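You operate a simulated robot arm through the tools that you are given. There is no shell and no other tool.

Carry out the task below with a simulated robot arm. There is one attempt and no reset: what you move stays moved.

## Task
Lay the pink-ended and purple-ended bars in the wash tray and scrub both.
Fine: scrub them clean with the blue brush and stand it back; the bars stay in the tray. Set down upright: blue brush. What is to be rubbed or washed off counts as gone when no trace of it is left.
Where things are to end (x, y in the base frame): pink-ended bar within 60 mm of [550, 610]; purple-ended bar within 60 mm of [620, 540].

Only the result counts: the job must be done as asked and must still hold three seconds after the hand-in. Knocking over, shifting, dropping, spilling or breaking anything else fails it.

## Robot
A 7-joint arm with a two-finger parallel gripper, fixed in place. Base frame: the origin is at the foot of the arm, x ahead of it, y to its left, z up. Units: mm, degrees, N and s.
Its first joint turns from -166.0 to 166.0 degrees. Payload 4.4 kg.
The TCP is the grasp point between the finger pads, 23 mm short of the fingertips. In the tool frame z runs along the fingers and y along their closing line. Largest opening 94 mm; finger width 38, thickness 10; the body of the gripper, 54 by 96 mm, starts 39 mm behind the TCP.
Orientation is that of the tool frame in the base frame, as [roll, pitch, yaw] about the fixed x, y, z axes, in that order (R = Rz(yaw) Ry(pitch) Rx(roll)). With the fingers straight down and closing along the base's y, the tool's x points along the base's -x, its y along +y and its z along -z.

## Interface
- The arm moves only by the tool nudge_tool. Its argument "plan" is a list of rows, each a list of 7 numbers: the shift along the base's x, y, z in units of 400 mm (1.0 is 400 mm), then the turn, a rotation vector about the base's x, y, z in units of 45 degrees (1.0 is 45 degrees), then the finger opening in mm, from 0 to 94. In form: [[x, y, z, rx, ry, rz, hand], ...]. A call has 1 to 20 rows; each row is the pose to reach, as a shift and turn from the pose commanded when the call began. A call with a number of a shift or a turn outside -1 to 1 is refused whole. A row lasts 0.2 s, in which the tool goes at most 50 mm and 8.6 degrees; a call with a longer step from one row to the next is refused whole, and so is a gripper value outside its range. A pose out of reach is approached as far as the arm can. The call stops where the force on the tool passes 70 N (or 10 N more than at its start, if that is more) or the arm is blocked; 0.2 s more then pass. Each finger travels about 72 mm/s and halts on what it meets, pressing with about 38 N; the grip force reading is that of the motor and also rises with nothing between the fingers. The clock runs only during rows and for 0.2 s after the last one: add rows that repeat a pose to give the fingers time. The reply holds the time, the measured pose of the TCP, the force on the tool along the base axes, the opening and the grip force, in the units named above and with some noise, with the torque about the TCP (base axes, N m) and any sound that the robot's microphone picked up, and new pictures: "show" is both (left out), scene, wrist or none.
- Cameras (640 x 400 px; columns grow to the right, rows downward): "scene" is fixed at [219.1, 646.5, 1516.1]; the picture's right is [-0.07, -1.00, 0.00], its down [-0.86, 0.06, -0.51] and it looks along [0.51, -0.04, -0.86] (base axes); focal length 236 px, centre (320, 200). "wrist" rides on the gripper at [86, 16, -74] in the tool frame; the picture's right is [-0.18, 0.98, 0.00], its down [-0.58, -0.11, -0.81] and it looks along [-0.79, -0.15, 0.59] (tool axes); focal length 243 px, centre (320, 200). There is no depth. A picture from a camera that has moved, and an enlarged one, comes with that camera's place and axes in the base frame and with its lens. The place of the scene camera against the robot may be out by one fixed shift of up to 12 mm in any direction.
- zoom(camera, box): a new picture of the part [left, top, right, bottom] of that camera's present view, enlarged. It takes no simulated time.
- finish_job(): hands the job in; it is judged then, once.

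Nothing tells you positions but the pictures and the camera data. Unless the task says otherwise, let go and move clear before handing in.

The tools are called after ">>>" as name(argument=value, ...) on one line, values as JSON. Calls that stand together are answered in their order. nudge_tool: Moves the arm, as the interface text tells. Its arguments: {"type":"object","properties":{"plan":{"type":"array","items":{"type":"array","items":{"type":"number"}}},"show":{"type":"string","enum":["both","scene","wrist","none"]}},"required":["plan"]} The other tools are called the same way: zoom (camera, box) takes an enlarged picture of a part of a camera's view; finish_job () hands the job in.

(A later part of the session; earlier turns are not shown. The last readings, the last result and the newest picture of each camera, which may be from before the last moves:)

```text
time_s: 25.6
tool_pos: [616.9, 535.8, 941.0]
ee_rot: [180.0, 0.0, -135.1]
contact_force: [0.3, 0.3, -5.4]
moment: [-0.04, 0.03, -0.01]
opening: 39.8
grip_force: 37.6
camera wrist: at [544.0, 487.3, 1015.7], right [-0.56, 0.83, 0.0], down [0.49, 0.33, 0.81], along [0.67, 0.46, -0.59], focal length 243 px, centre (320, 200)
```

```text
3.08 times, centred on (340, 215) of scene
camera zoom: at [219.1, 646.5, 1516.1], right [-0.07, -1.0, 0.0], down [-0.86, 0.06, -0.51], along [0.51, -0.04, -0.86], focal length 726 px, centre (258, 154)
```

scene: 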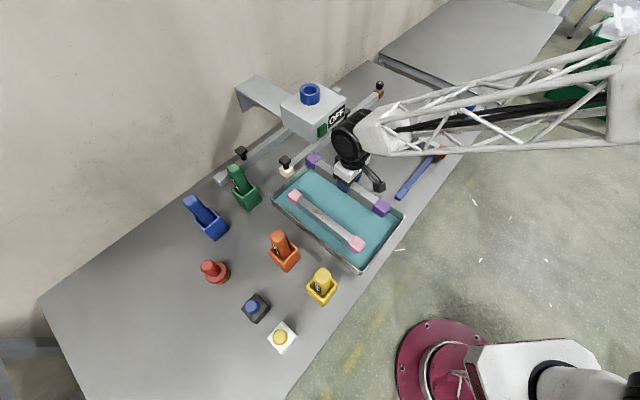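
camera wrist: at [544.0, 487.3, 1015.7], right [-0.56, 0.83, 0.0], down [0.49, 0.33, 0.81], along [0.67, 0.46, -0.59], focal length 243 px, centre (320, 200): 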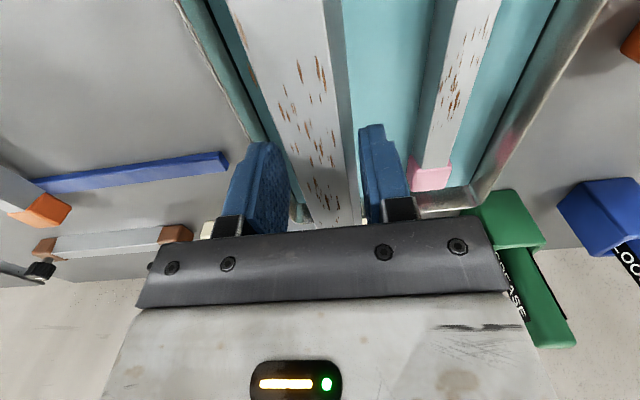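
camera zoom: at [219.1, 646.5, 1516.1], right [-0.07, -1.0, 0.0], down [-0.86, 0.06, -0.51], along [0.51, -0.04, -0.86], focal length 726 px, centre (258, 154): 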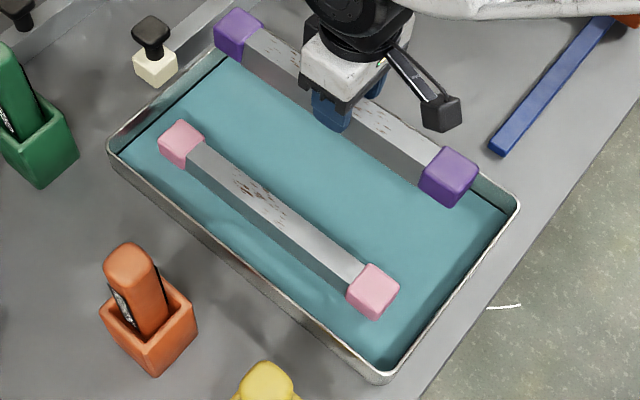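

The purple bar hangs over its place in the tray. I'll lower it, slowing down near the floor.

>>> nudge_tool(plan=[[0, 0, -0.06, 0, 0, 0, 0], [0, 0, -0.12, 0, 0, 0, 0], [0, 0, -0.17, 0, 0, 0, 0], [0, 0, -0.2, 0, 0, 0, 0], [0, 0, -0.215, 0, 0, 0, 0], [0, 0, -0.225, 0, 0, 0, 0], [0, 0, -0.225, 0, 0, 0, 0]], show="scene")

>>> zoom(camera="scene", box=[260, 150, 420, 280])

```text
time_s: 27.2
tool_pos: [618.0, 534.1, 847.0]
ee_rot: [179.9, 0.1, -135.0]
contact_force: [0.7, -0.4, -5.0]
moment: [-0.05, 0.06, 0.0]
opening: 39.7
grip_force: 38.1
```

scene: 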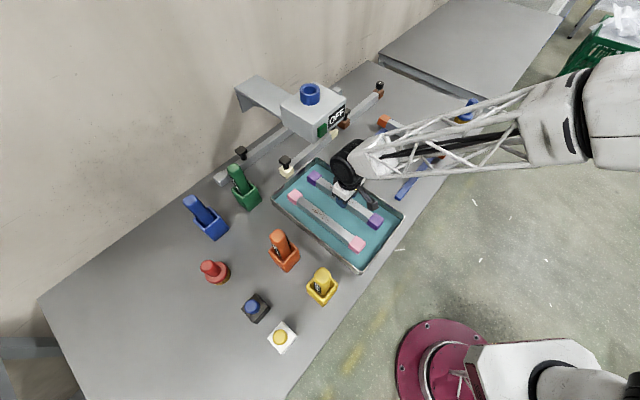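

```text
3.08 times, centred on (340, 215) of scene
camera zoom: at [219.1, 646.5, 1516.1], right [-0.07, -1.0, 0.0], down [-0.86, 0.06, -0.51], along [0.51, -0.04, -0.86], focal length 726 px, centre (258, 154)
```

zoom: 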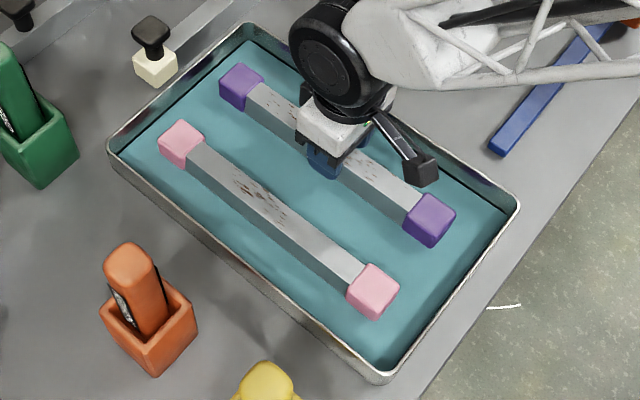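

Both bars fit well in the tray. I'll take the last few millimetres in small steps.

>>> nudge_tool(plan=[[0, 0, -0.003, 0, 0, 0, 0], [0, 0, -0.006, 0, 0, 0, 0], [0, 0, -0.006, 0, 0, 0, 0]], show="none")

```text
time_s: 28.0
tool_pos: [616.8, 535.4, 845.3]
ee_rot: [-180.0, 0.0, -134.9]
contact_force: [-0.2, 0.2, -5.4]
moment: [-0.07, 0.02, 0.01]
opening: 39.9
grip_force: 38.9
```

>>> nudge_tool(plan=[[0, 0, -0.0025, 0, 0, 0, 0], [0, 0, -0.005, 0, 0, 0, 0], [0, 0, -0.005, 0, 0, 0, 0]], show="none")

```text
time_s: 28.8
tool_pos: [616.5, 535.9, 844.6]
ee_rot: [180.0, 0.1, -135.0]
contact_force: [-0.1, -8.7, 21.8]
moment: [-0.88, 0.65, 0.13]
opening: 39.8
grip_force: 37.9
```

The purple bar rests on the tray floor. I'll release it and rise clear.

>>> nudge_tool(plan=[[0, 0, 0.0035, 0, 0, 0, 0], [0, 0, 0.0035, 0, 0, 0, 20], [0, 0, 0.0035, 0, 0, 0, 45], [0, 0, 0.0035, 0, 0, 0, 66], [0, 0, 0.0035, 0, 0, 0, 66], [0, 0, 0.0035, 0, 0, 0, 66], [0, 0, 0.05, 0, 0, 0, 66], [0, 0, 0.12, 0, 0, 0, 66], [0, 0, 0.22, 0, 0, 0, 66], [0, 0, 0.32, 0, 0, 0, 66], [0, 0, 0.4, 0, 0, 0, 66], [0, 0, 0.4, 0, 0, 0, 66]], show="both")

>>> zoom(camera="wrist", box=[200, 0, 456, 160])

>>> zoom(camera="scene", box=[260, 150, 420, 280])

```text
time_s: 31.4
tool_pos: [614.2, 536.4, 1004.8]
ee_rot: [-179.9, 0.1, -135.1]
contact_force: [-0.9, 0.1, 0.4]
moment: [0.0, -0.01, -0.01]
opening: 66.1
grip_force: 0.0
camera wrist: at [540.7, 488.3, 1079.0], right [-0.56, 0.83, 0.0], down [0.49, 0.33, 0.81], along [0.67, 0.46, -0.59], focal length 243 px, centre (320, 200)
```

scene: 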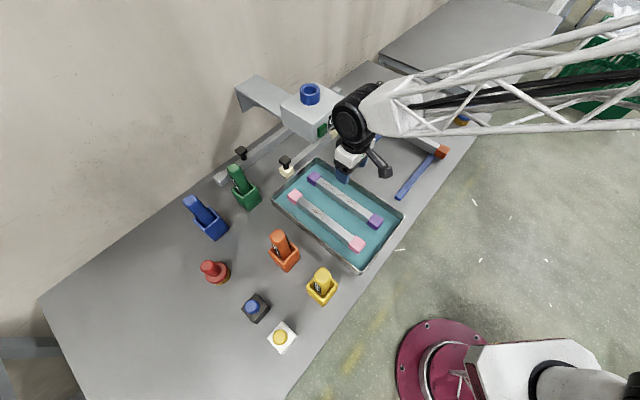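
wrist: 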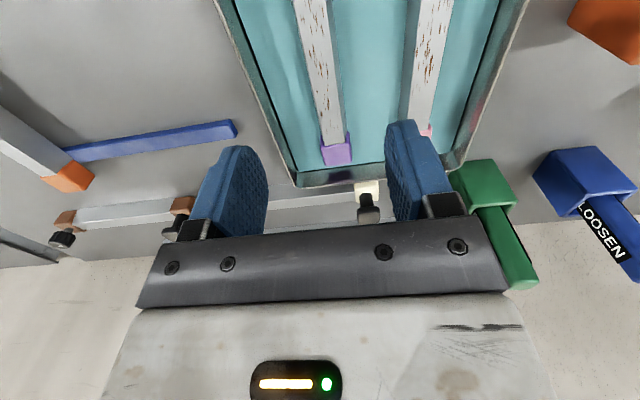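

```text
2.50 times, centred on (328, 80) of wrist
camera zoom: at [540.7, 488.3, 1079.0], right [-0.56, 0.83, 0.0], down [0.49, 0.33, 0.81], along [0.67, 0.46, -0.59], focal length 606 px, centre (300, 500)
```

zoom: 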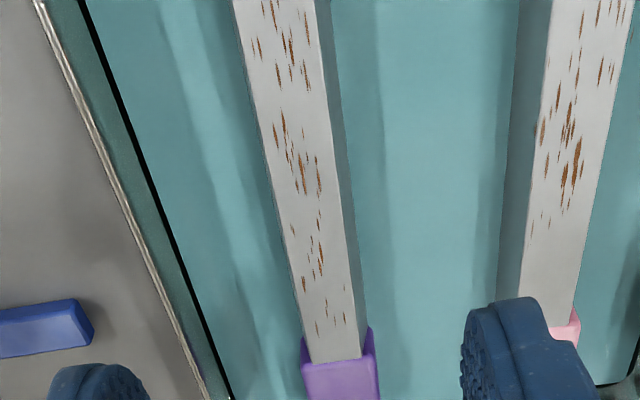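

```text
3.08 times, centred on (340, 215) of scene
camera zoom: at [219.1, 646.5, 1516.1], right [-0.07, -1.0, 0.0], down [-0.86, 0.06, -0.51], along [0.51, -0.04, -0.86], focal length 726 px, centre (258, 154)
```

zoom: 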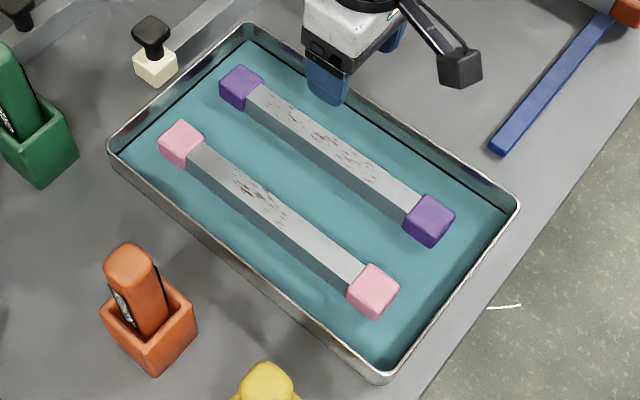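

Both bars lie flat in the tray with the stains on the top faces. Now I go for the blue brush near (965, -5), turning the hand back so the wrist camera faces it.

>>> nudge_tool(plan=[[0.036, -0.096, 0, 0, 0, -0.1, 80], [0.072, -0.192, 0, 0, 0, -0.2, 94], [0.108, -0.288, 0, 0, 0, -0.3, 94], [0.144, -0.384, 0, 0, 0, -0.4, 94], [0.18, -0.48, 0, 0, 0, -0.5, 94], [0.216, -0.576, 0, 0, 0, -0.6, 94], [0.252, -0.672, 0, 0, 0, -0.7, 94], [0.288, -0.768, 0, 0, 0, -0.8, 94], [0.324, -0.864, 0, 0, 0, -0.9, 94], [0.36, -0.96, 0, 0, 0, -1.0, 94]], show="wrist")

```text
time_s: 33.6
tool_pos: [758.9, 149.4, 1004.5]
ee_rot: [180.0, 0.0, -180.0]
contact_force: [0.4, -0.3, -0.4]
moment: [0.01, 0.02, 0.01]
opening: 94.0
grip_force: 0.0
camera wrist: at [672.0, 166.5, 1079.5], right [0.18, 0.98, 0.0], down [0.58, -0.11, 0.81], along [0.79, -0.15, -0.59], focal length 243 px, centre (320, 200)
```

wrist: 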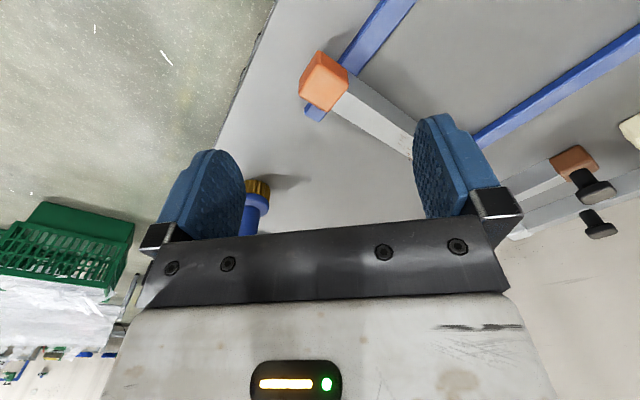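

>>> nudge_tool(plan=[[0.01, -0.0875, 0, 0, 0, 0, 94], [0.02, -0.175, 0, 0, 0, 0, 94], [0.03, -0.2625, 0, 0, 0, 0, 94], [0.04, -0.35, 0, 0, 0, 0, 94], [0.04, -0.35, 0, 0, 0, 0, 94]], show="both")

>>> zoom(camera="wrist", box=[240, 120, 400, 240])

>>> zoom(camera="scene", box=[420, 60, 520, 130])

```text
time_s: 34.8
tool_pos: [776.2, 13.1, 1004.0]
ee_rot: [179.9, 0.0, -179.9]
contact_force: [0.2, 0.6, 0.0]
moment: [-0.03, -0.02, 0.0]
opening: 94.1
grip_force: 0.0
camera wrist: at [689.7, 29.6, 1078.8], right [0.18, 0.98, 0.0], down [0.58, -0.11, 0.81], along [0.79, -0.15, -0.59], focal length 243 px, centre (320, 200)
```

scene: 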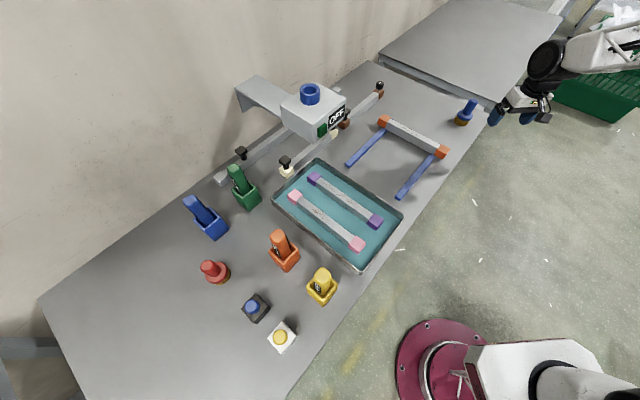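
wrist: 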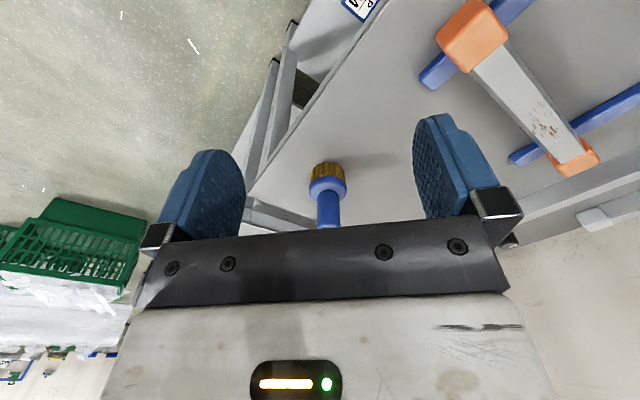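

```text
3.33 times, centred on (320, 180) of wrist
camera zoom: at [689.7, 29.6, 1078.8], right [0.18, 0.98, 0.0], down [0.58, -0.11, 0.81], along [0.79, -0.15, -0.59], focal length 809 px, centre (320, 267)
```

zoom: 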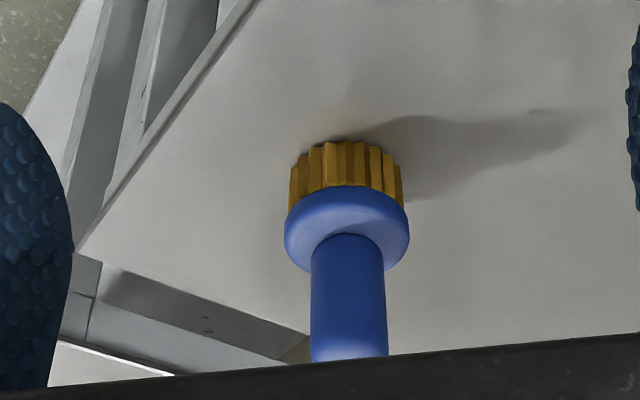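

```text
5.71 times, centred on (470, 95) of scene
camera zoom: at [219.1, 646.5, 1516.1], right [-0.07, -1.0, 0.0], down [-0.86, 0.06, -0.51], along [0.51, -0.04, -0.86], focal length 1347 px, centre (-537, 800)
```

zoom: 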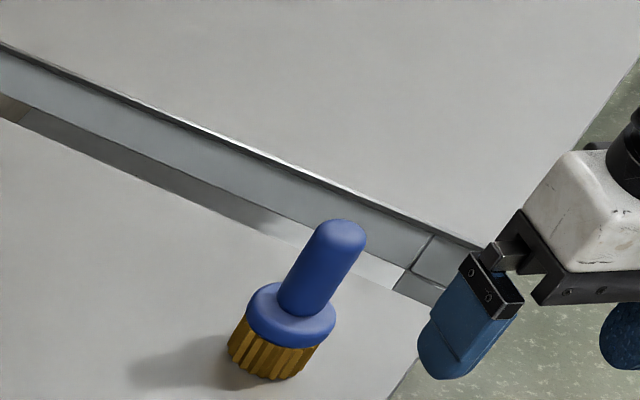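

The brush handle is about 32 mm thick with its axis near (974, -11), disc top near z = 856 and handle top near z = 918. I'll come closer, staying above the handle, and check the alignment.

>>> nudge_tool(plan=[[0.08, -0.0145, -0.02, 0, 0, 0, 94], [0.16, -0.029, -0.05, 0, 0, 0, 94], [0.24, -0.0435, -0.08, 0, 0, 0, 94], [0.311, -0.0578, -0.1, 0, 0, 0, 94], [0.311, -0.0578, -0.1, 0, 0, 0, 94]], show="both")

>>> zoom(camera="wrist", box=[220, 60, 420, 240])

>>> zoom(camera="scene", box=[420, 60, 520, 130])

```text
time_s: 36.0
tool_pos: [901.7, -11.2, 964.4]
ee_rot: [-179.9, 0.0, 180.0]
contact_force: [-0.7, 0.2, -1.1]
moment: [0.01, -0.02, 0.0]
opening: 94.2
grip_force: 0.0
camera wrist: at [814.6, 5.7, 1039.3], right [0.18, 0.98, 0.0], down [0.58, -0.11, 0.81], along [0.79, -0.15, -0.59], focal length 243 px, centre (320, 200)
```

scene: 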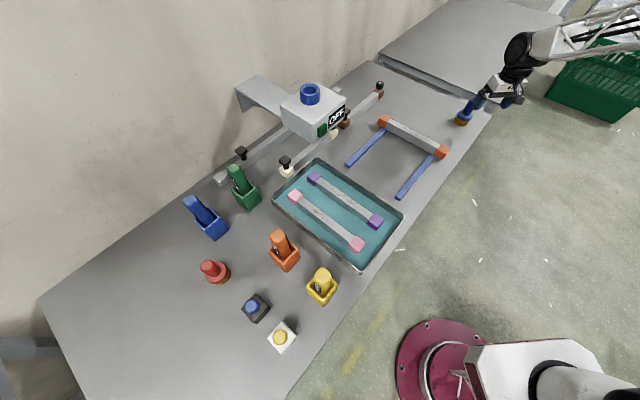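
wrist: 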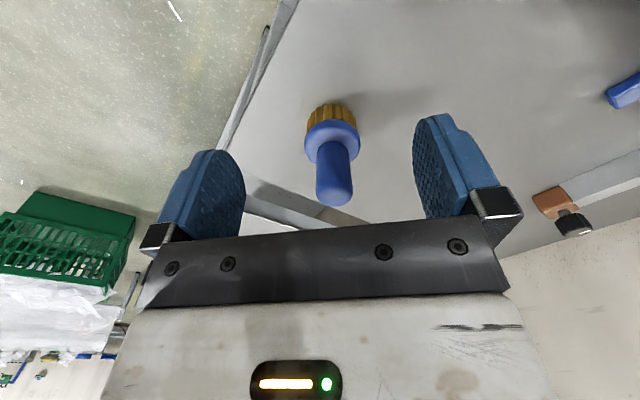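

```text
2.22 times, centred on (320, 150) of wrist
camera zoom: at [814.6, 5.7, 1039.3], right [0.18, 0.98, 0.0], down [0.58, -0.11, 0.81], along [0.79, -0.15, -0.59], focal length 539 px, centre (320, 311)
```

zoom: 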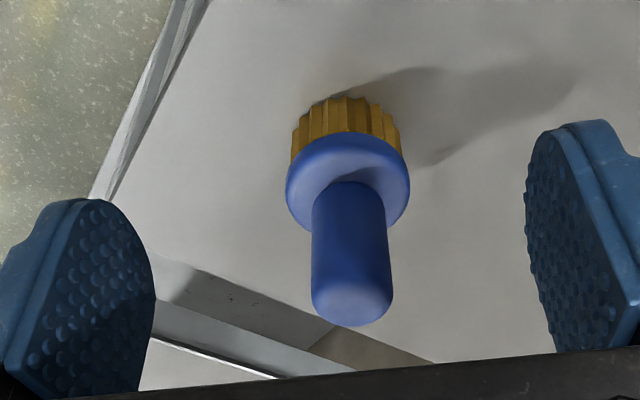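

```text
5.71 times, centred on (470, 95) of scene
camera zoom: at [219.1, 646.5, 1516.1], right [-0.07, -1.0, 0.0], down [-0.86, 0.06, -0.51], along [0.51, -0.04, -0.86], focal length 1347 px, centre (-537, 800)
```

zoom: 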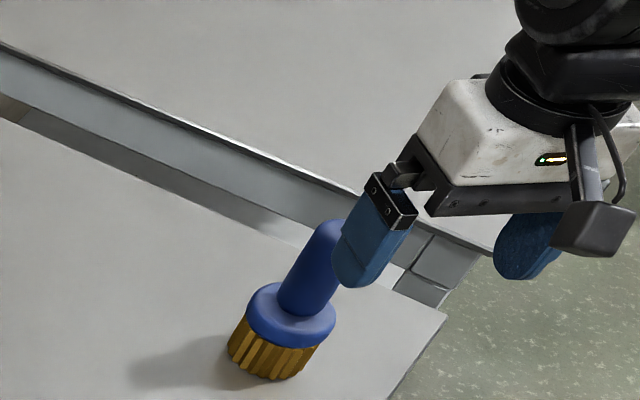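

The brush is centred between the fingers in y, and its distance ahead is about 972–985. I'll move 55 mm closer at this height and look again.

>>> nudge_tool(plan=[[0.07, 0, 0, 0, 0, 0, 94], [0.1375, -0.001, 0, 0, 0, 0, 94], [0.1375, -0.001, 0, 0, 0, 0, 94]], show="both")

>>> zoom(camera="wrist", box=[220, 60, 420, 240])

>>> zoom(camera="scene", box=[420, 60, 520, 130])

```text
time_s: 36.8
tool_pos: [955.7, -11.3, 962.9]
ee_rot: [180.0, 0.0, -180.0]
contact_force: [-0.2, -0.1, 0.7]
moment: [0.03, 0.01, 0.01]
opening: 93.9
grip_force: 0.1
camera wrist: at [868.5, 6.0, 1038.6], right [0.18, 0.98, 0.0], down [0.58, -0.11, 0.81], along [0.79, -0.15, -0.59], focal length 243 px, centre (320, 200)
```

scene: 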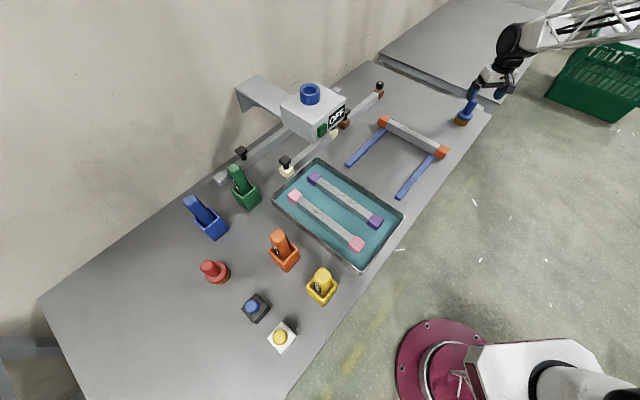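
wrist: 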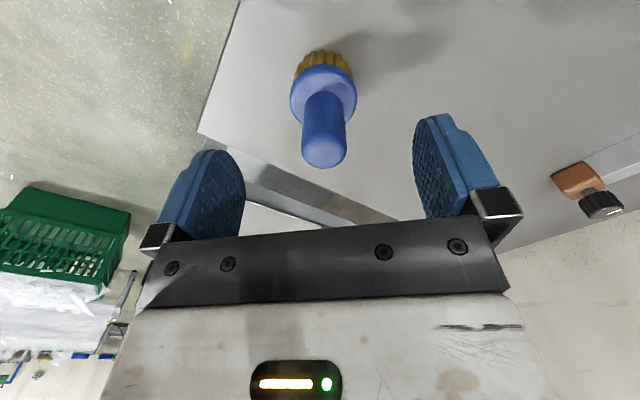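

```text
2.22 times, centred on (320, 150) of wrist
camera zoom: at [868.5, 6.0, 1038.6], right [0.18, 0.98, 0.0], down [0.58, -0.11, 0.81], along [0.79, -0.15, -0.59], focal length 539 px, centre (320, 311)
```

zoom: 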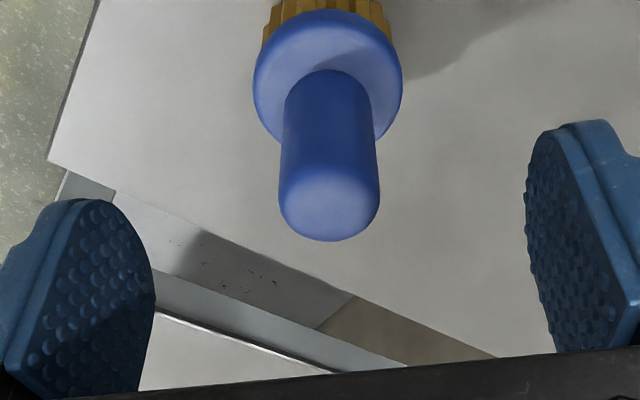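

```text
5.71 times, centred on (470, 95) of scene
camera zoom: at [219.1, 646.5, 1516.1], right [-0.07, -1.0, 0.0], down [-0.86, 0.06, -0.51], along [0.51, -0.04, -0.86], focal length 1347 px, centre (-537, 800)
```

zoom: 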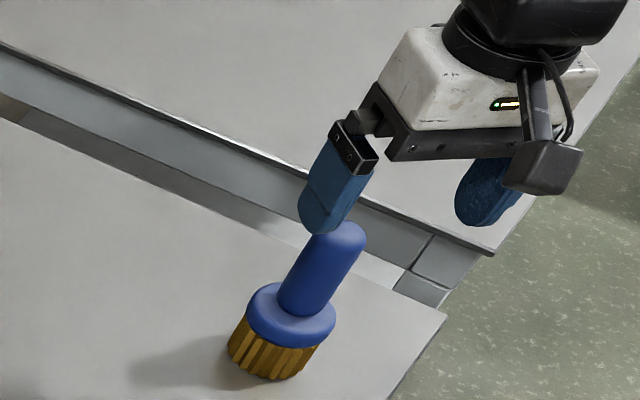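

The handle axis reads near (977, -13) with its top near z = 915. I'll move over it with the fingers open on both sides, then lower to grip the handle.

>>> nudge_tool(plan=[[0.045, -0.003, 0, 0, 0, 0, 94], [0.045, -0.003, 0, 0, 0, 0, 94], [0.045, -0.003, -0.05, 0, 0, 0, 94], [0.045, -0.003, -0.05, 0, 0, 0, 94]], show="both")

>>> zoom(camera="wrist", box=[220, 0, 420, 180])

>>> zoom(camera="scene", box=[420, 60, 520, 130])

```text
time_s: 37.8
tool_pos: [972.2, -11.6, 944.2]
ee_rot: [-180.0, 0.0, -180.0]
contact_force: [-0.2, 0.1, 0.3]
moment: [-0.01, 0.03, -0.02]
opening: 94.1
grip_force: 0.2
camera wrist: at [886.0, 5.1, 1019.8], right [0.18, 0.98, 0.0], down [0.58, -0.11, 0.81], along [0.79, -0.15, -0.59], focal length 243 px, centre (320, 200)
```

scene: 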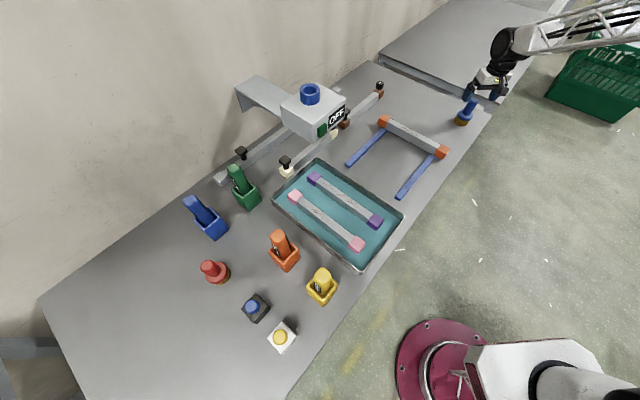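
wrist: 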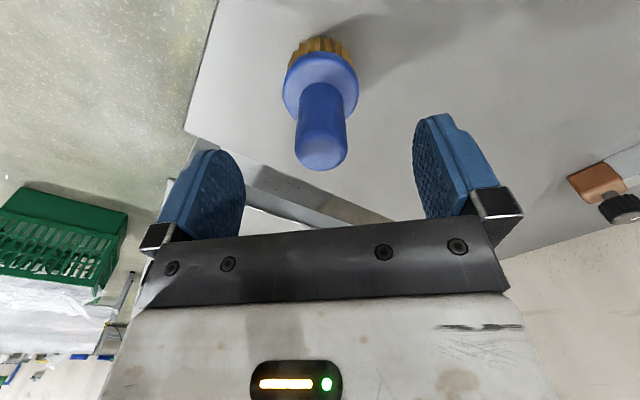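

```text
2.22 times, centred on (320, 90) of wrist
camera zoom: at [886.0, 5.1, 1019.8], right [0.18, 0.98, 0.0], down [0.58, -0.11, 0.81], along [0.79, -0.15, -0.59], focal length 539 px, centre (320, 444)
```

zoom: 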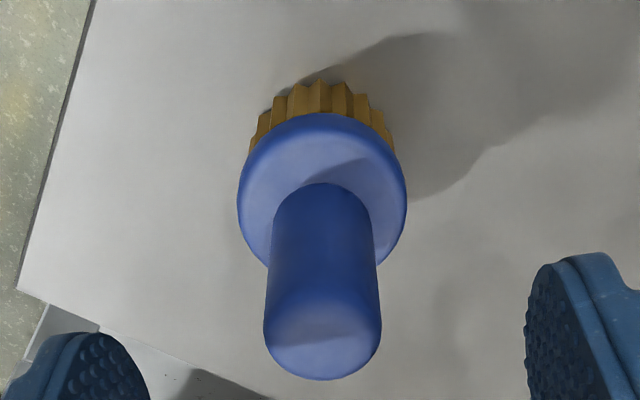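

```text
5.71 times, centred on (470, 95) of scene
camera zoom: at [219.1, 646.5, 1516.1], right [-0.07, -1.0, 0.0], down [-0.86, 0.06, -0.51], along [0.51, -0.04, -0.86], focal length 1347 px, centre (-537, 800)
```

zoom: 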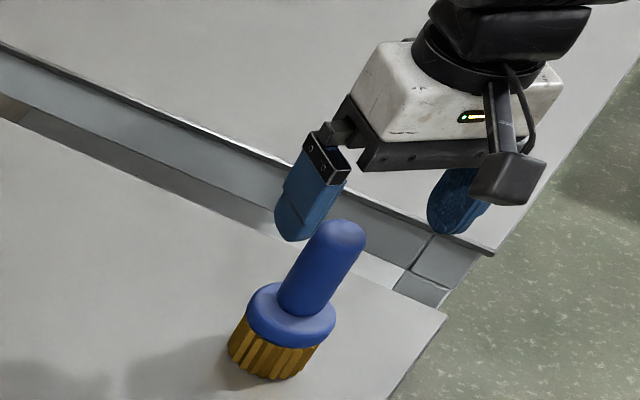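

The handle is well centred in y, and its axis is about 8 mm further out than the hand. I'll move 6 mm further out and lower in stages to grip height.

>>> nudge_tool(plan=[[0.015, 0, 0, 0, 0, 0, 94], [0.015, 0, -0.05, 0, 0, 0, 94], [0.015, 0, -0.1, 0, 0, 0, 94], [0.015, 0, -0.125, 0, 0, 0, 94], [0.015, 0, -0.125, 0, 0, 0, 94]], show="both")

>>> zoom(camera="wrist", box=[220, 0, 420, 180])

>>> zoom(camera="scene", box=[420, 60, 520, 130])

```text
time_s: 39.0
tool_pos: [981.0, -13.5, 893.6]
ee_rot: [-179.9, -0.1, 180.0]
contact_force: [-0.3, 0.3, 0.1]
moment: [0.01, 0.03, 0.03]
opening: 94.1
grip_force: 0.0
camera wrist: at [893.5, 3.2, 969.1], right [0.18, 0.98, 0.0], down [0.58, -0.11, 0.81], along [0.79, -0.15, -0.59], focal length 243 px, centre (320, 200)
```

scene: 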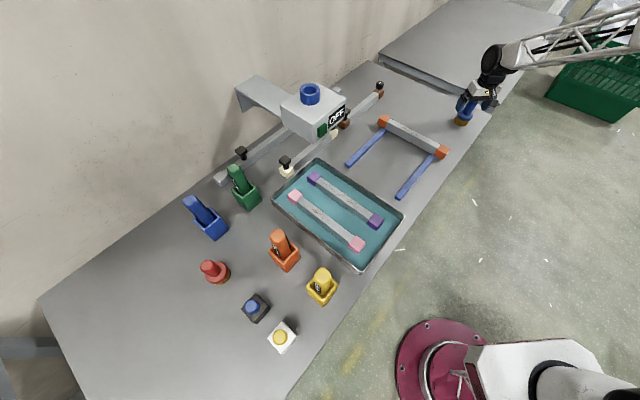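
wrist: 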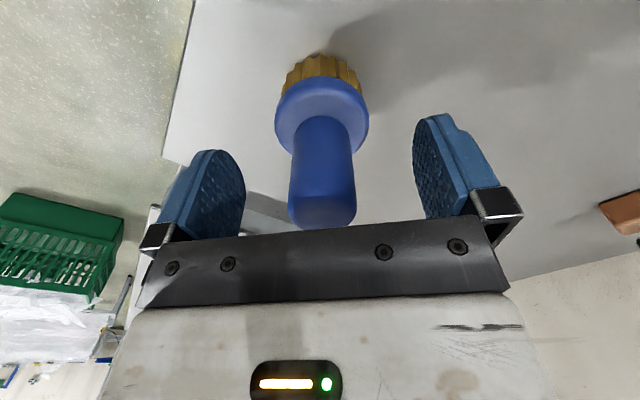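

```text
2.22 times, centred on (320, 90) of wrist
camera zoom: at [893.5, 3.2, 969.1], right [0.18, 0.98, 0.0], down [0.58, -0.11, 0.81], along [0.79, -0.15, -0.59], focal length 539 px, centre (320, 444)
```

zoom: 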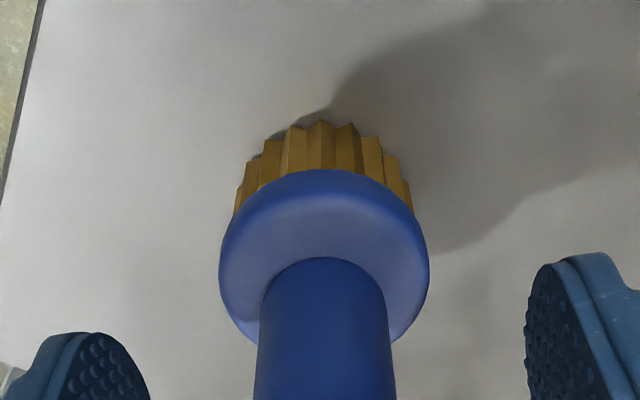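

```text
5.71 times, centred on (470, 95) of scene
camera zoom: at [219.1, 646.5, 1516.1], right [-0.07, -1.0, 0.0], down [-0.86, 0.06, -0.51], along [0.51, -0.04, -0.86], focal length 1347 px, centre (-537, 800)
```

zoom: 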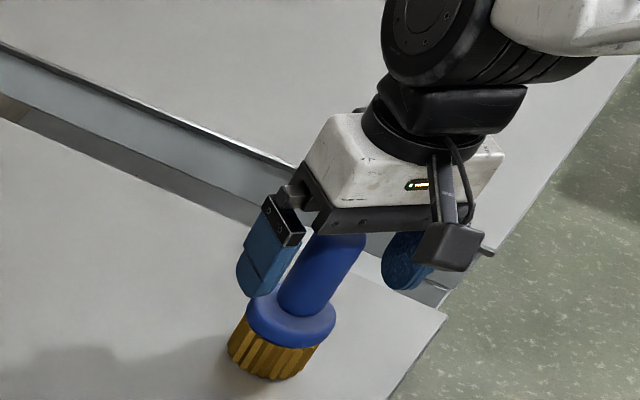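

The handle stands between the fingers, centred within a millimetre or so, with the fingertips above the disc. I'll close on it.

>>> nudge_tool(plan=[[0, 0, 0, 0, 0, 0, 70], [0, 0, 0, 0, 0, 0, 45], [0, 0, 0, 0, 0, 0, 25], [0, 0, 0, 0, 0, 0, 0], [0, 0, 0, 0, 0, 0, 0], [0, 0, 0, 0, 0, 0, 0]], show="both")

>>> zoom(camera="scene", box=[420, 60, 520, 130])

```text
time_s: 40.4
tool_pos: [980.5, -13.9, 893.2]
ee_rot: [180.0, -0.1, 180.0]
contact_force: [-0.4, -0.5, 0.5]
moment: [-0.01, -0.04, -0.02]
opening: 32.7
grip_force: 38.4
camera wrist: at [893.5, 3.2, 969.2], right [0.18, 0.98, 0.0], down [0.58, -0.11, 0.81], along [0.79, -0.15, -0.59], focal length 243 px, centre (320, 200)
```

scene: 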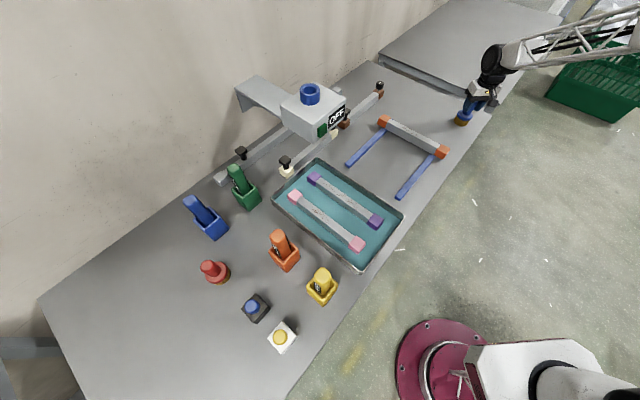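
wrist: 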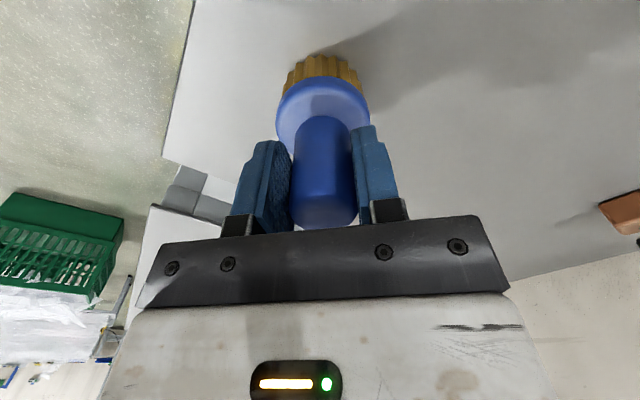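

```text
5.71 times, centred on (470, 95) of scene
camera zoom: at [219.1, 646.5, 1516.1], right [-0.07, -1.0, 0.0], down [-0.86, 0.06, -0.51], along [0.51, -0.04, -0.86], focal length 1347 px, centre (-537, 800)
```

zoom: 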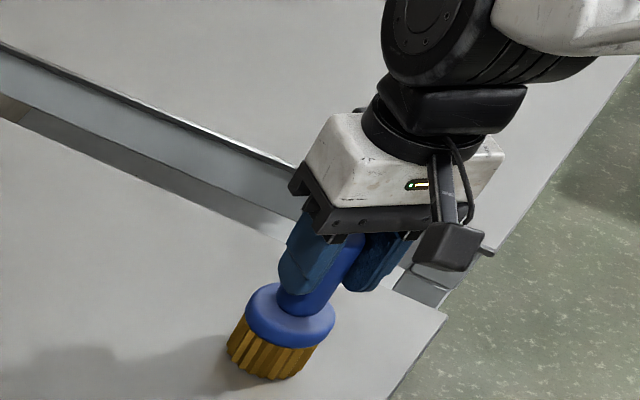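

The brush is gripped at 32.7 mm with the hand at about (980.5, -13.8, 893.3), which I'll reuse when standing it back. I'll lift it straight up and check it.

>>> nudge_tool(plan=[[0, 0, 0.02, 0, 0, 0, 0], [0, 0, 0.05, 0, 0, 0, 0], [0, 0, 0.1, 0, 0, 0, 0], [0, 0, 0.18, 0, 0, 0, 0], [-0.04, 0, 0.25, 0, 0, 0, 0], [-0.12, 0, 0.3, 0, 0, 0, 0], [-0.12, 0, 0.3, 0, 0, 0, 0]], show="both")

>>> zoom(camera="scene", box=[420, 40, 520, 130])

>>> zoom(camera="wrist", box=[220, 20, 420, 240])

```text
time_s: 42.0
tool_pos: [933.1, -14.4, 1014.9]
ee_rot: [-179.9, 0.0, -179.9]
contact_force: [-0.4, -0.1, -0.5]
moment: [-0.01, 0.01, 0.0]
opening: 32.5
grip_force: 38.4
camera wrist: at [845.5, 1.3, 1090.8], right [0.18, 0.98, 0.0], down [0.58, -0.11, 0.81], along [0.79, -0.15, -0.59], focal length 243 px, centre (320, 200)
```

scene: 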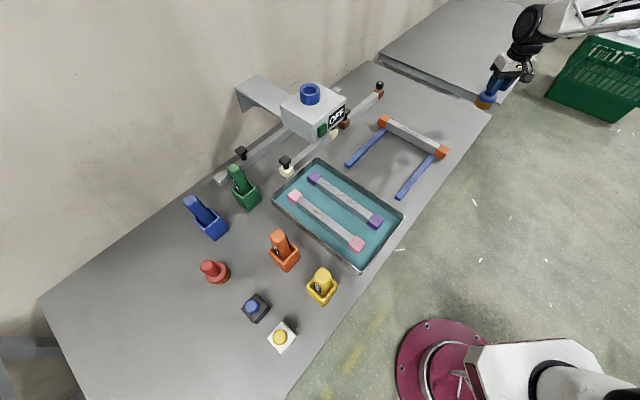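
wrist: 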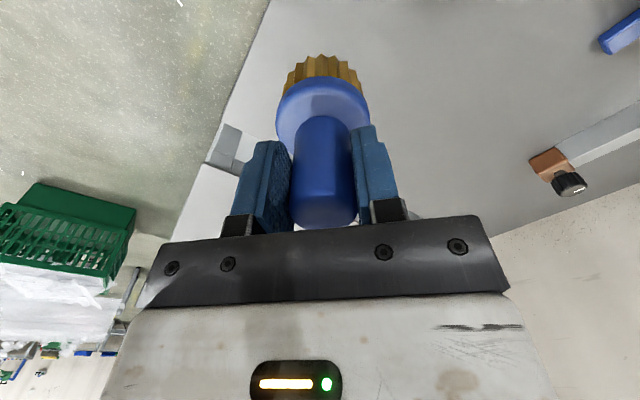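

```text
4.44 times, centred on (470, 85) of scene
camera zoom: at [219.1, 646.5, 1516.1], right [-0.07, -1.0, 0.0], down [-0.86, 0.06, -0.51], along [0.51, -0.04, -0.86], focal length 1048 px, centre (-347, 711)
```

zoom: 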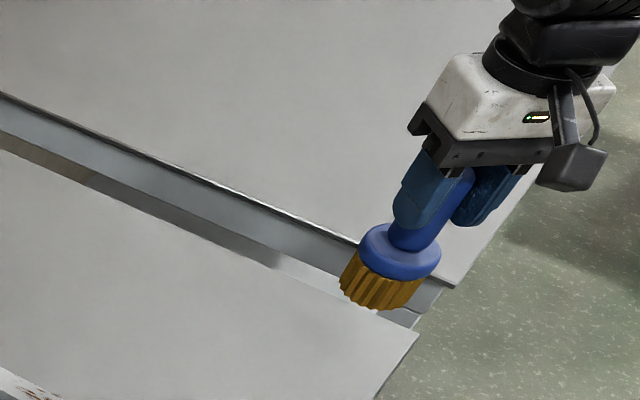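

```text
1.82 times, centred on (320, 130) of wrist
camera zoom: at [845.5, 1.3, 1090.8], right [0.18, 0.98, 0.0], down [0.58, -0.11, 0.81], along [0.79, -0.15, -0.59], focal length 441 px, centre (320, 327)
```

zoom: 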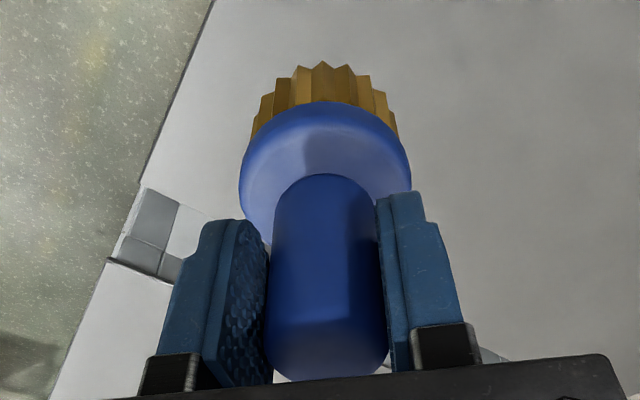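

The brush is up and held upright; it weighs very little. Before scrubbing I need to know how close the wall box hangs over the far end of the tray, so I'll go high and look at it with the wrist camera.

>>> nudge_tool(plan=[[-0.071, 0.078, 0.0425, 0, 0, 0.05, 0], [-0.142, 0.156, 0.085, 0, 0, 0.1, 0], [-0.213, 0.234, 0.1275, 0, 0, 0.15, 0], [-0.284, 0.312, 0.17, 0, 0, 0.2, 0], [-0.355, 0.39, 0.2125, 0, 0, 0.25, 0], [-0.426, 0.468, 0.255, 0, 0, 0.3, 0], [-0.497, 0.546, 0.2975, 0, 0, 0.35, 0], [-0.568, 0.624, 0.34, 0, 0, 0.4, 0], [-0.639, 0.702, 0.3825, 0, 0, 0.45, 0], [-0.71, 0.78, 0.425, 0, 0, 0.5, 0], [-0.78, 0.8575, 0.4675, 0, 0, 0.556, 0], [-0.78, 0.8575, 0.4675, 0, 0, 0.556, 0]], show="both")

```text
time_s: 44.6
tool_pos: [620.5, 331.9, 1197.4]
ee_rot: [180.0, 0.0, -154.9]
contact_force: [0.7, 0.4, -1.9]
moment: [-0.01, -0.01, 0.03]
opening: 32.4
grip_force: 38.1
camera wrist: at [534.4, 311.1, 1272.3], right [-0.25, 0.97, 0.0], down [0.57, 0.15, 0.81], along [0.78, 0.2, -0.59], focal length 243 px, centre (320, 200)
```

scene: 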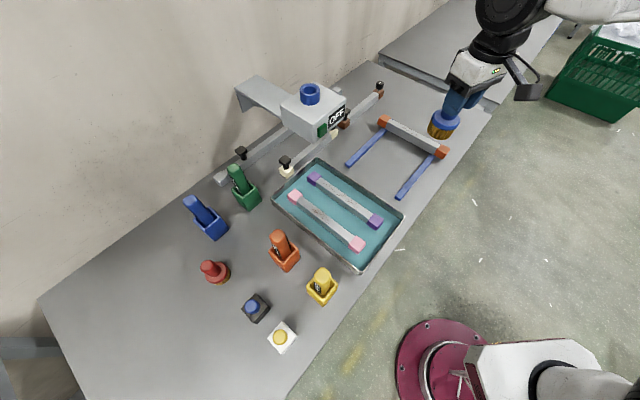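
wrist: 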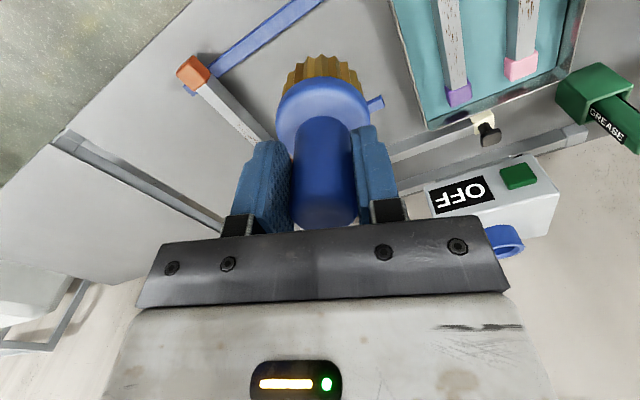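

>>> zoom(camera="wrist", box=[400, 110, 640, 260])

>>> zoom(camera="scene", box=[230, 60, 390, 180])

>>> zoom(camera="wrist", box=[380, 0, 600, 130])

```text
2.67 times, centred on (520, 185) of wrist
camera zoom: at [534.4, 311.1, 1272.3], right [-0.25, 0.97, 0.0], down [0.57, 0.15, 0.81], along [0.78, 0.2, -0.59], focal length 647 px, centre (-213, 240)
```

zoom: 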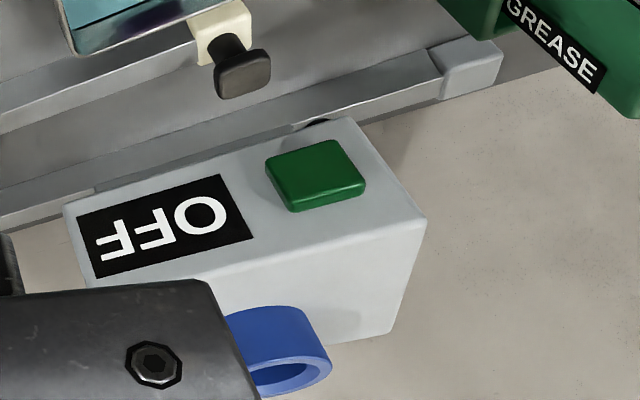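

```text
3.33 times, centred on (310, 120) of scene
camera zoom: at [219.1, 646.5, 1516.1], right [-0.07, -1.0, 0.0], down [-0.86, 0.06, -0.51], along [0.51, -0.04, -0.86], focal length 786 px, centre (353, 467)
```

zoom: 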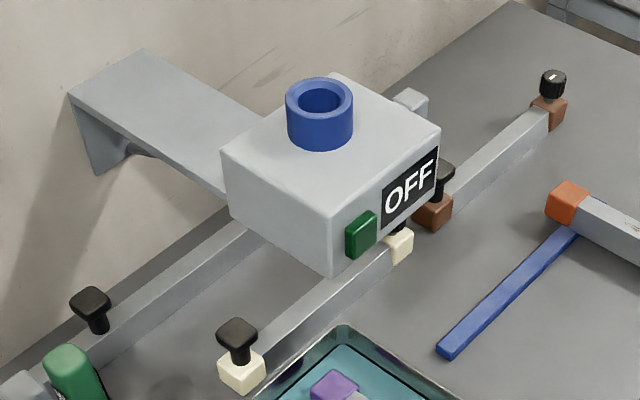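

```text
2.91 times, centred on (490, 65) of wrist
camera zoom: at [534.4, 311.1, 1272.3], right [-0.25, 0.97, 0.0], down [0.57, 0.15, 0.81], along [0.78, 0.2, -0.59], focal length 706 px, centre (-174, 593)
```

zoom: 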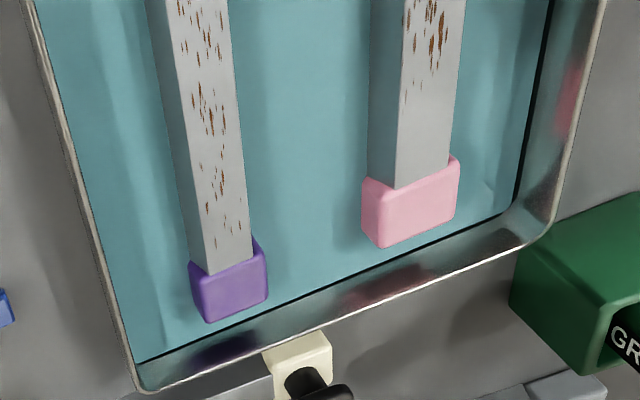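

The wall box spans n = 35 to 168, e = 922 and beyond, z = 1043 to 1105. It hangs over the far end of the purple bar but clear of the pink one. I'll scrub the pink bar first, so I move the brush above its stain near e = 840.

>>> nudge_tool(plan=[[-0.0144, 0.0731, -0.04, 0, 0, 0.0444, 0], [-0.0288, 0.1462, -0.08, 0, 0, 0.0888, 0], [-0.0432, 0.2193, -0.13, 0, 0, 0.1332, 0], [-0.0576, 0.2924, -0.18, 0, 0, 0.1776, 0], [-0.072, 0.3655, -0.23, 0, 0, 0.222, 0], [-0.0864, 0.4386, -0.29, 0, 0, 0.2664, 0], [-0.1008, 0.5117, -0.35, 0, 0, 0.3108, 0], [-0.1152, 0.5848, -0.41, 0, 0, 0.3552, 0], [-0.1296, 0.6579, -0.47, 0, 0, 0.3996, 0], [-0.144, 0.731, -0.5245, 0, 0, 0.444, 0], [-0.144, 0.731, -0.5245, 0, 0, 0.444, 0]], show="both")

>>> zoom(camera="scene", box=[260, 130, 420, 280])

>>> zoom(camera="wrist", box=[220, 0, 420, 180])

```text
time_s: 47.0
tool_pos: [562.4, 624.5, 987.7]
ee_rot: [-180.0, 0.1, -135.0]
contact_force: [-0.3, -0.6, -1.5]
moment: [0.01, 0.02, -0.02]
opening: 32.6
grip_force: 38.6
camera wrist: at [489.3, 575.4, 1063.0], right [-0.57, 0.82, 0.0], down [0.49, 0.33, 0.81], along [0.67, 0.46, -0.59], focal length 243 px, centre (320, 200)
```

scene: 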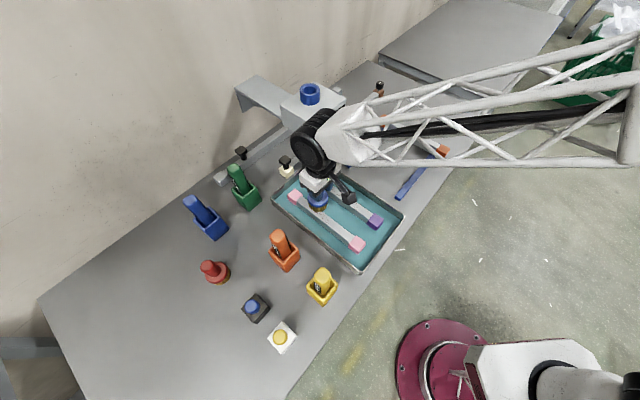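
wrist: 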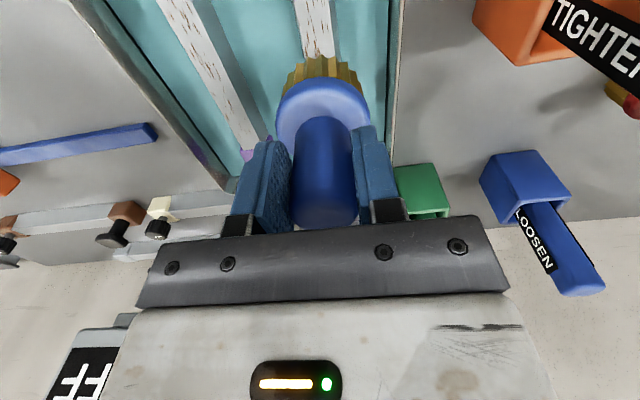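

```text
2.67 times, centred on (340, 205) of scene
camera zoom: at [219.1, 646.5, 1516.1], right [-0.07, -1.0, 0.0], down [-0.86, 0.06, -0.51], along [0.51, -0.04, -0.86], focal length 629 px, centre (267, 187)
```

zoom: 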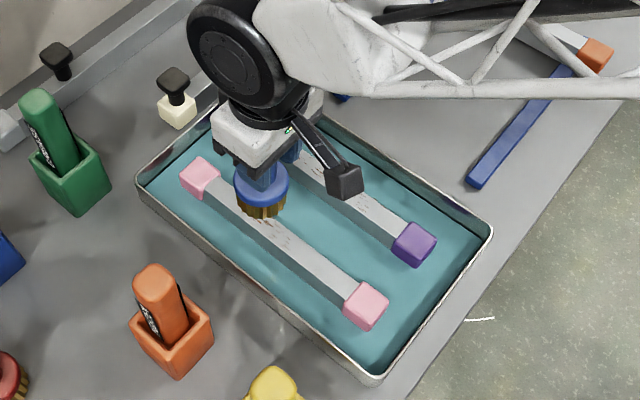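

```text
2.22 times, centred on (320, 90) of wrist
camera zoom: at [489.3, 575.4, 1063.0], right [-0.57, 0.82, 0.0], down [0.49, 0.33, 0.81], along [0.67, 0.46, -0.59], focal length 539 px, centre (320, 444)
```

zoom: 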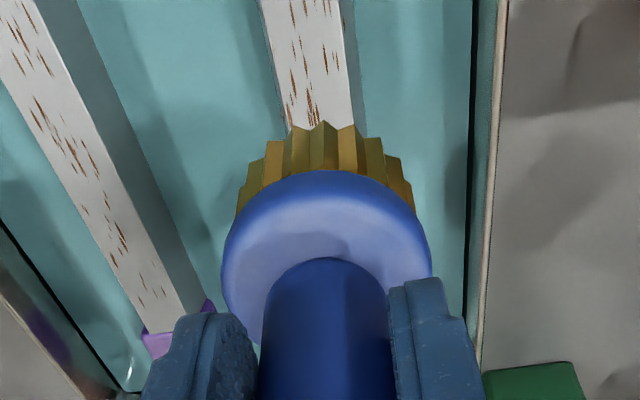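

The brush is centred over the pink bar's stain. I'll lower to about 15 mm above the expected contact, then feel for contact in small steps.

>>> nudge_tool(plan=[[0, 0, -0.06, 0, 0, 0, 0], [0, 0, -0.1, 0, 0, 0, 0], [0, 0, -0.115, 0, 0, 0, 0], [0, 0, -0.12, 0, 0, 0, 0], [0, 0, -0.125, 0, 0, 0, 0], [0, 0, -0.125, 0, 0, 0, 0]], show="scene")

>>> zoom(camera="scene", box=[280, 150, 380, 250])

```text
time_s: 48.4
tool_pos: [563.1, 622.9, 941.2]
ee_rot: [-180.0, -0.1, -135.1]
contact_force: [-0.1, -0.4, -0.9]
moment: [-0.01, 0.03, 0.03]
opening: 32.5
grip_force: 37.5
```

scene: 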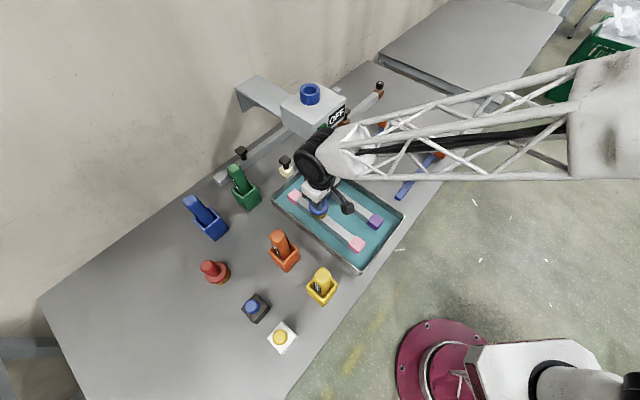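

```text
4.00 times, centred on (330, 200) of scene
camera zoom: at [219.1, 646.5, 1516.1], right [-0.07, -1.0, 0.0], down [-0.86, 0.06, -0.51], along [0.51, -0.04, -0.86], focal length 943 px, centre (280, 200)
```

zoom: 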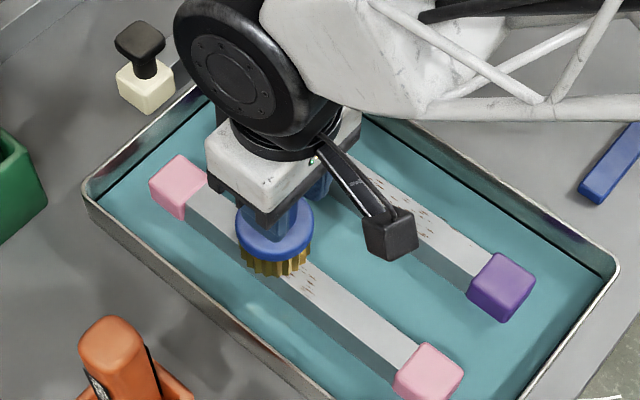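

>>> nudge_tool(plan=[[0, 0, -0.005, 0, 0, 0, 0], [0, 0, -0.01, 0, 0, 0, 0], [0, 0, -0.01, 0, 0, 0, 0]], show="none")

```text
time_s: 49.2
tool_pos: [563.5, 623.0, 937.9]
ee_rot: [-179.9, 0.0, -135.0]
contact_force: [0.1, 0.2, -0.1]
moment: [-0.02, 0.03, 0.02]
opening: 32.9
grip_force: 37.8
```

>>> nudge_tool(plan=[[0, 0, -0.005, 0, 0, 0, 0], [0, 0, -0.005, 0, 0, 0, 0]], show="none")

```text
time_s: 49.8
tool_pos: [563.9, 621.7, 934.1]
ee_rot: [180.0, 0.0, -135.1]
contact_force: [0.7, 0.7, -1.5]
moment: [-0.02, -0.01, -0.02]
opening: 32.6
grip_force: 37.4
```

>>> nudge_tool(plan=[[0, 0, -0.005, 0, 0, 0, 0], [0, 0, -0.005, 0, 0, 0, 0]], show="none")

```text
time_s: 50.4
tool_pos: [562.5, 622.8, 932.8]
ee_rot: [-179.9, -0.1, -135.0]
contact_force: [0.2, -1.0, -0.1]
moment: [-0.01, -0.01, -0.01]
opening: 32.6
grip_force: 38.1
```

>>> nudge_tool(plan=[[0, 0, -0.005, 0, 0, 0, 0], [0, 0, -0.005, 0, 0, 0, 0]], show="none")

```text
time_s: 51.0
tool_pos: [561.5, 622.4, 932.1]
ee_rot: [180.0, 0.2, -135.0]
contact_force: [-3.3, -3.7, 18.1]
moment: [-0.39, 0.33, -0.05]
opening: 32.7
grip_force: 37.3
```

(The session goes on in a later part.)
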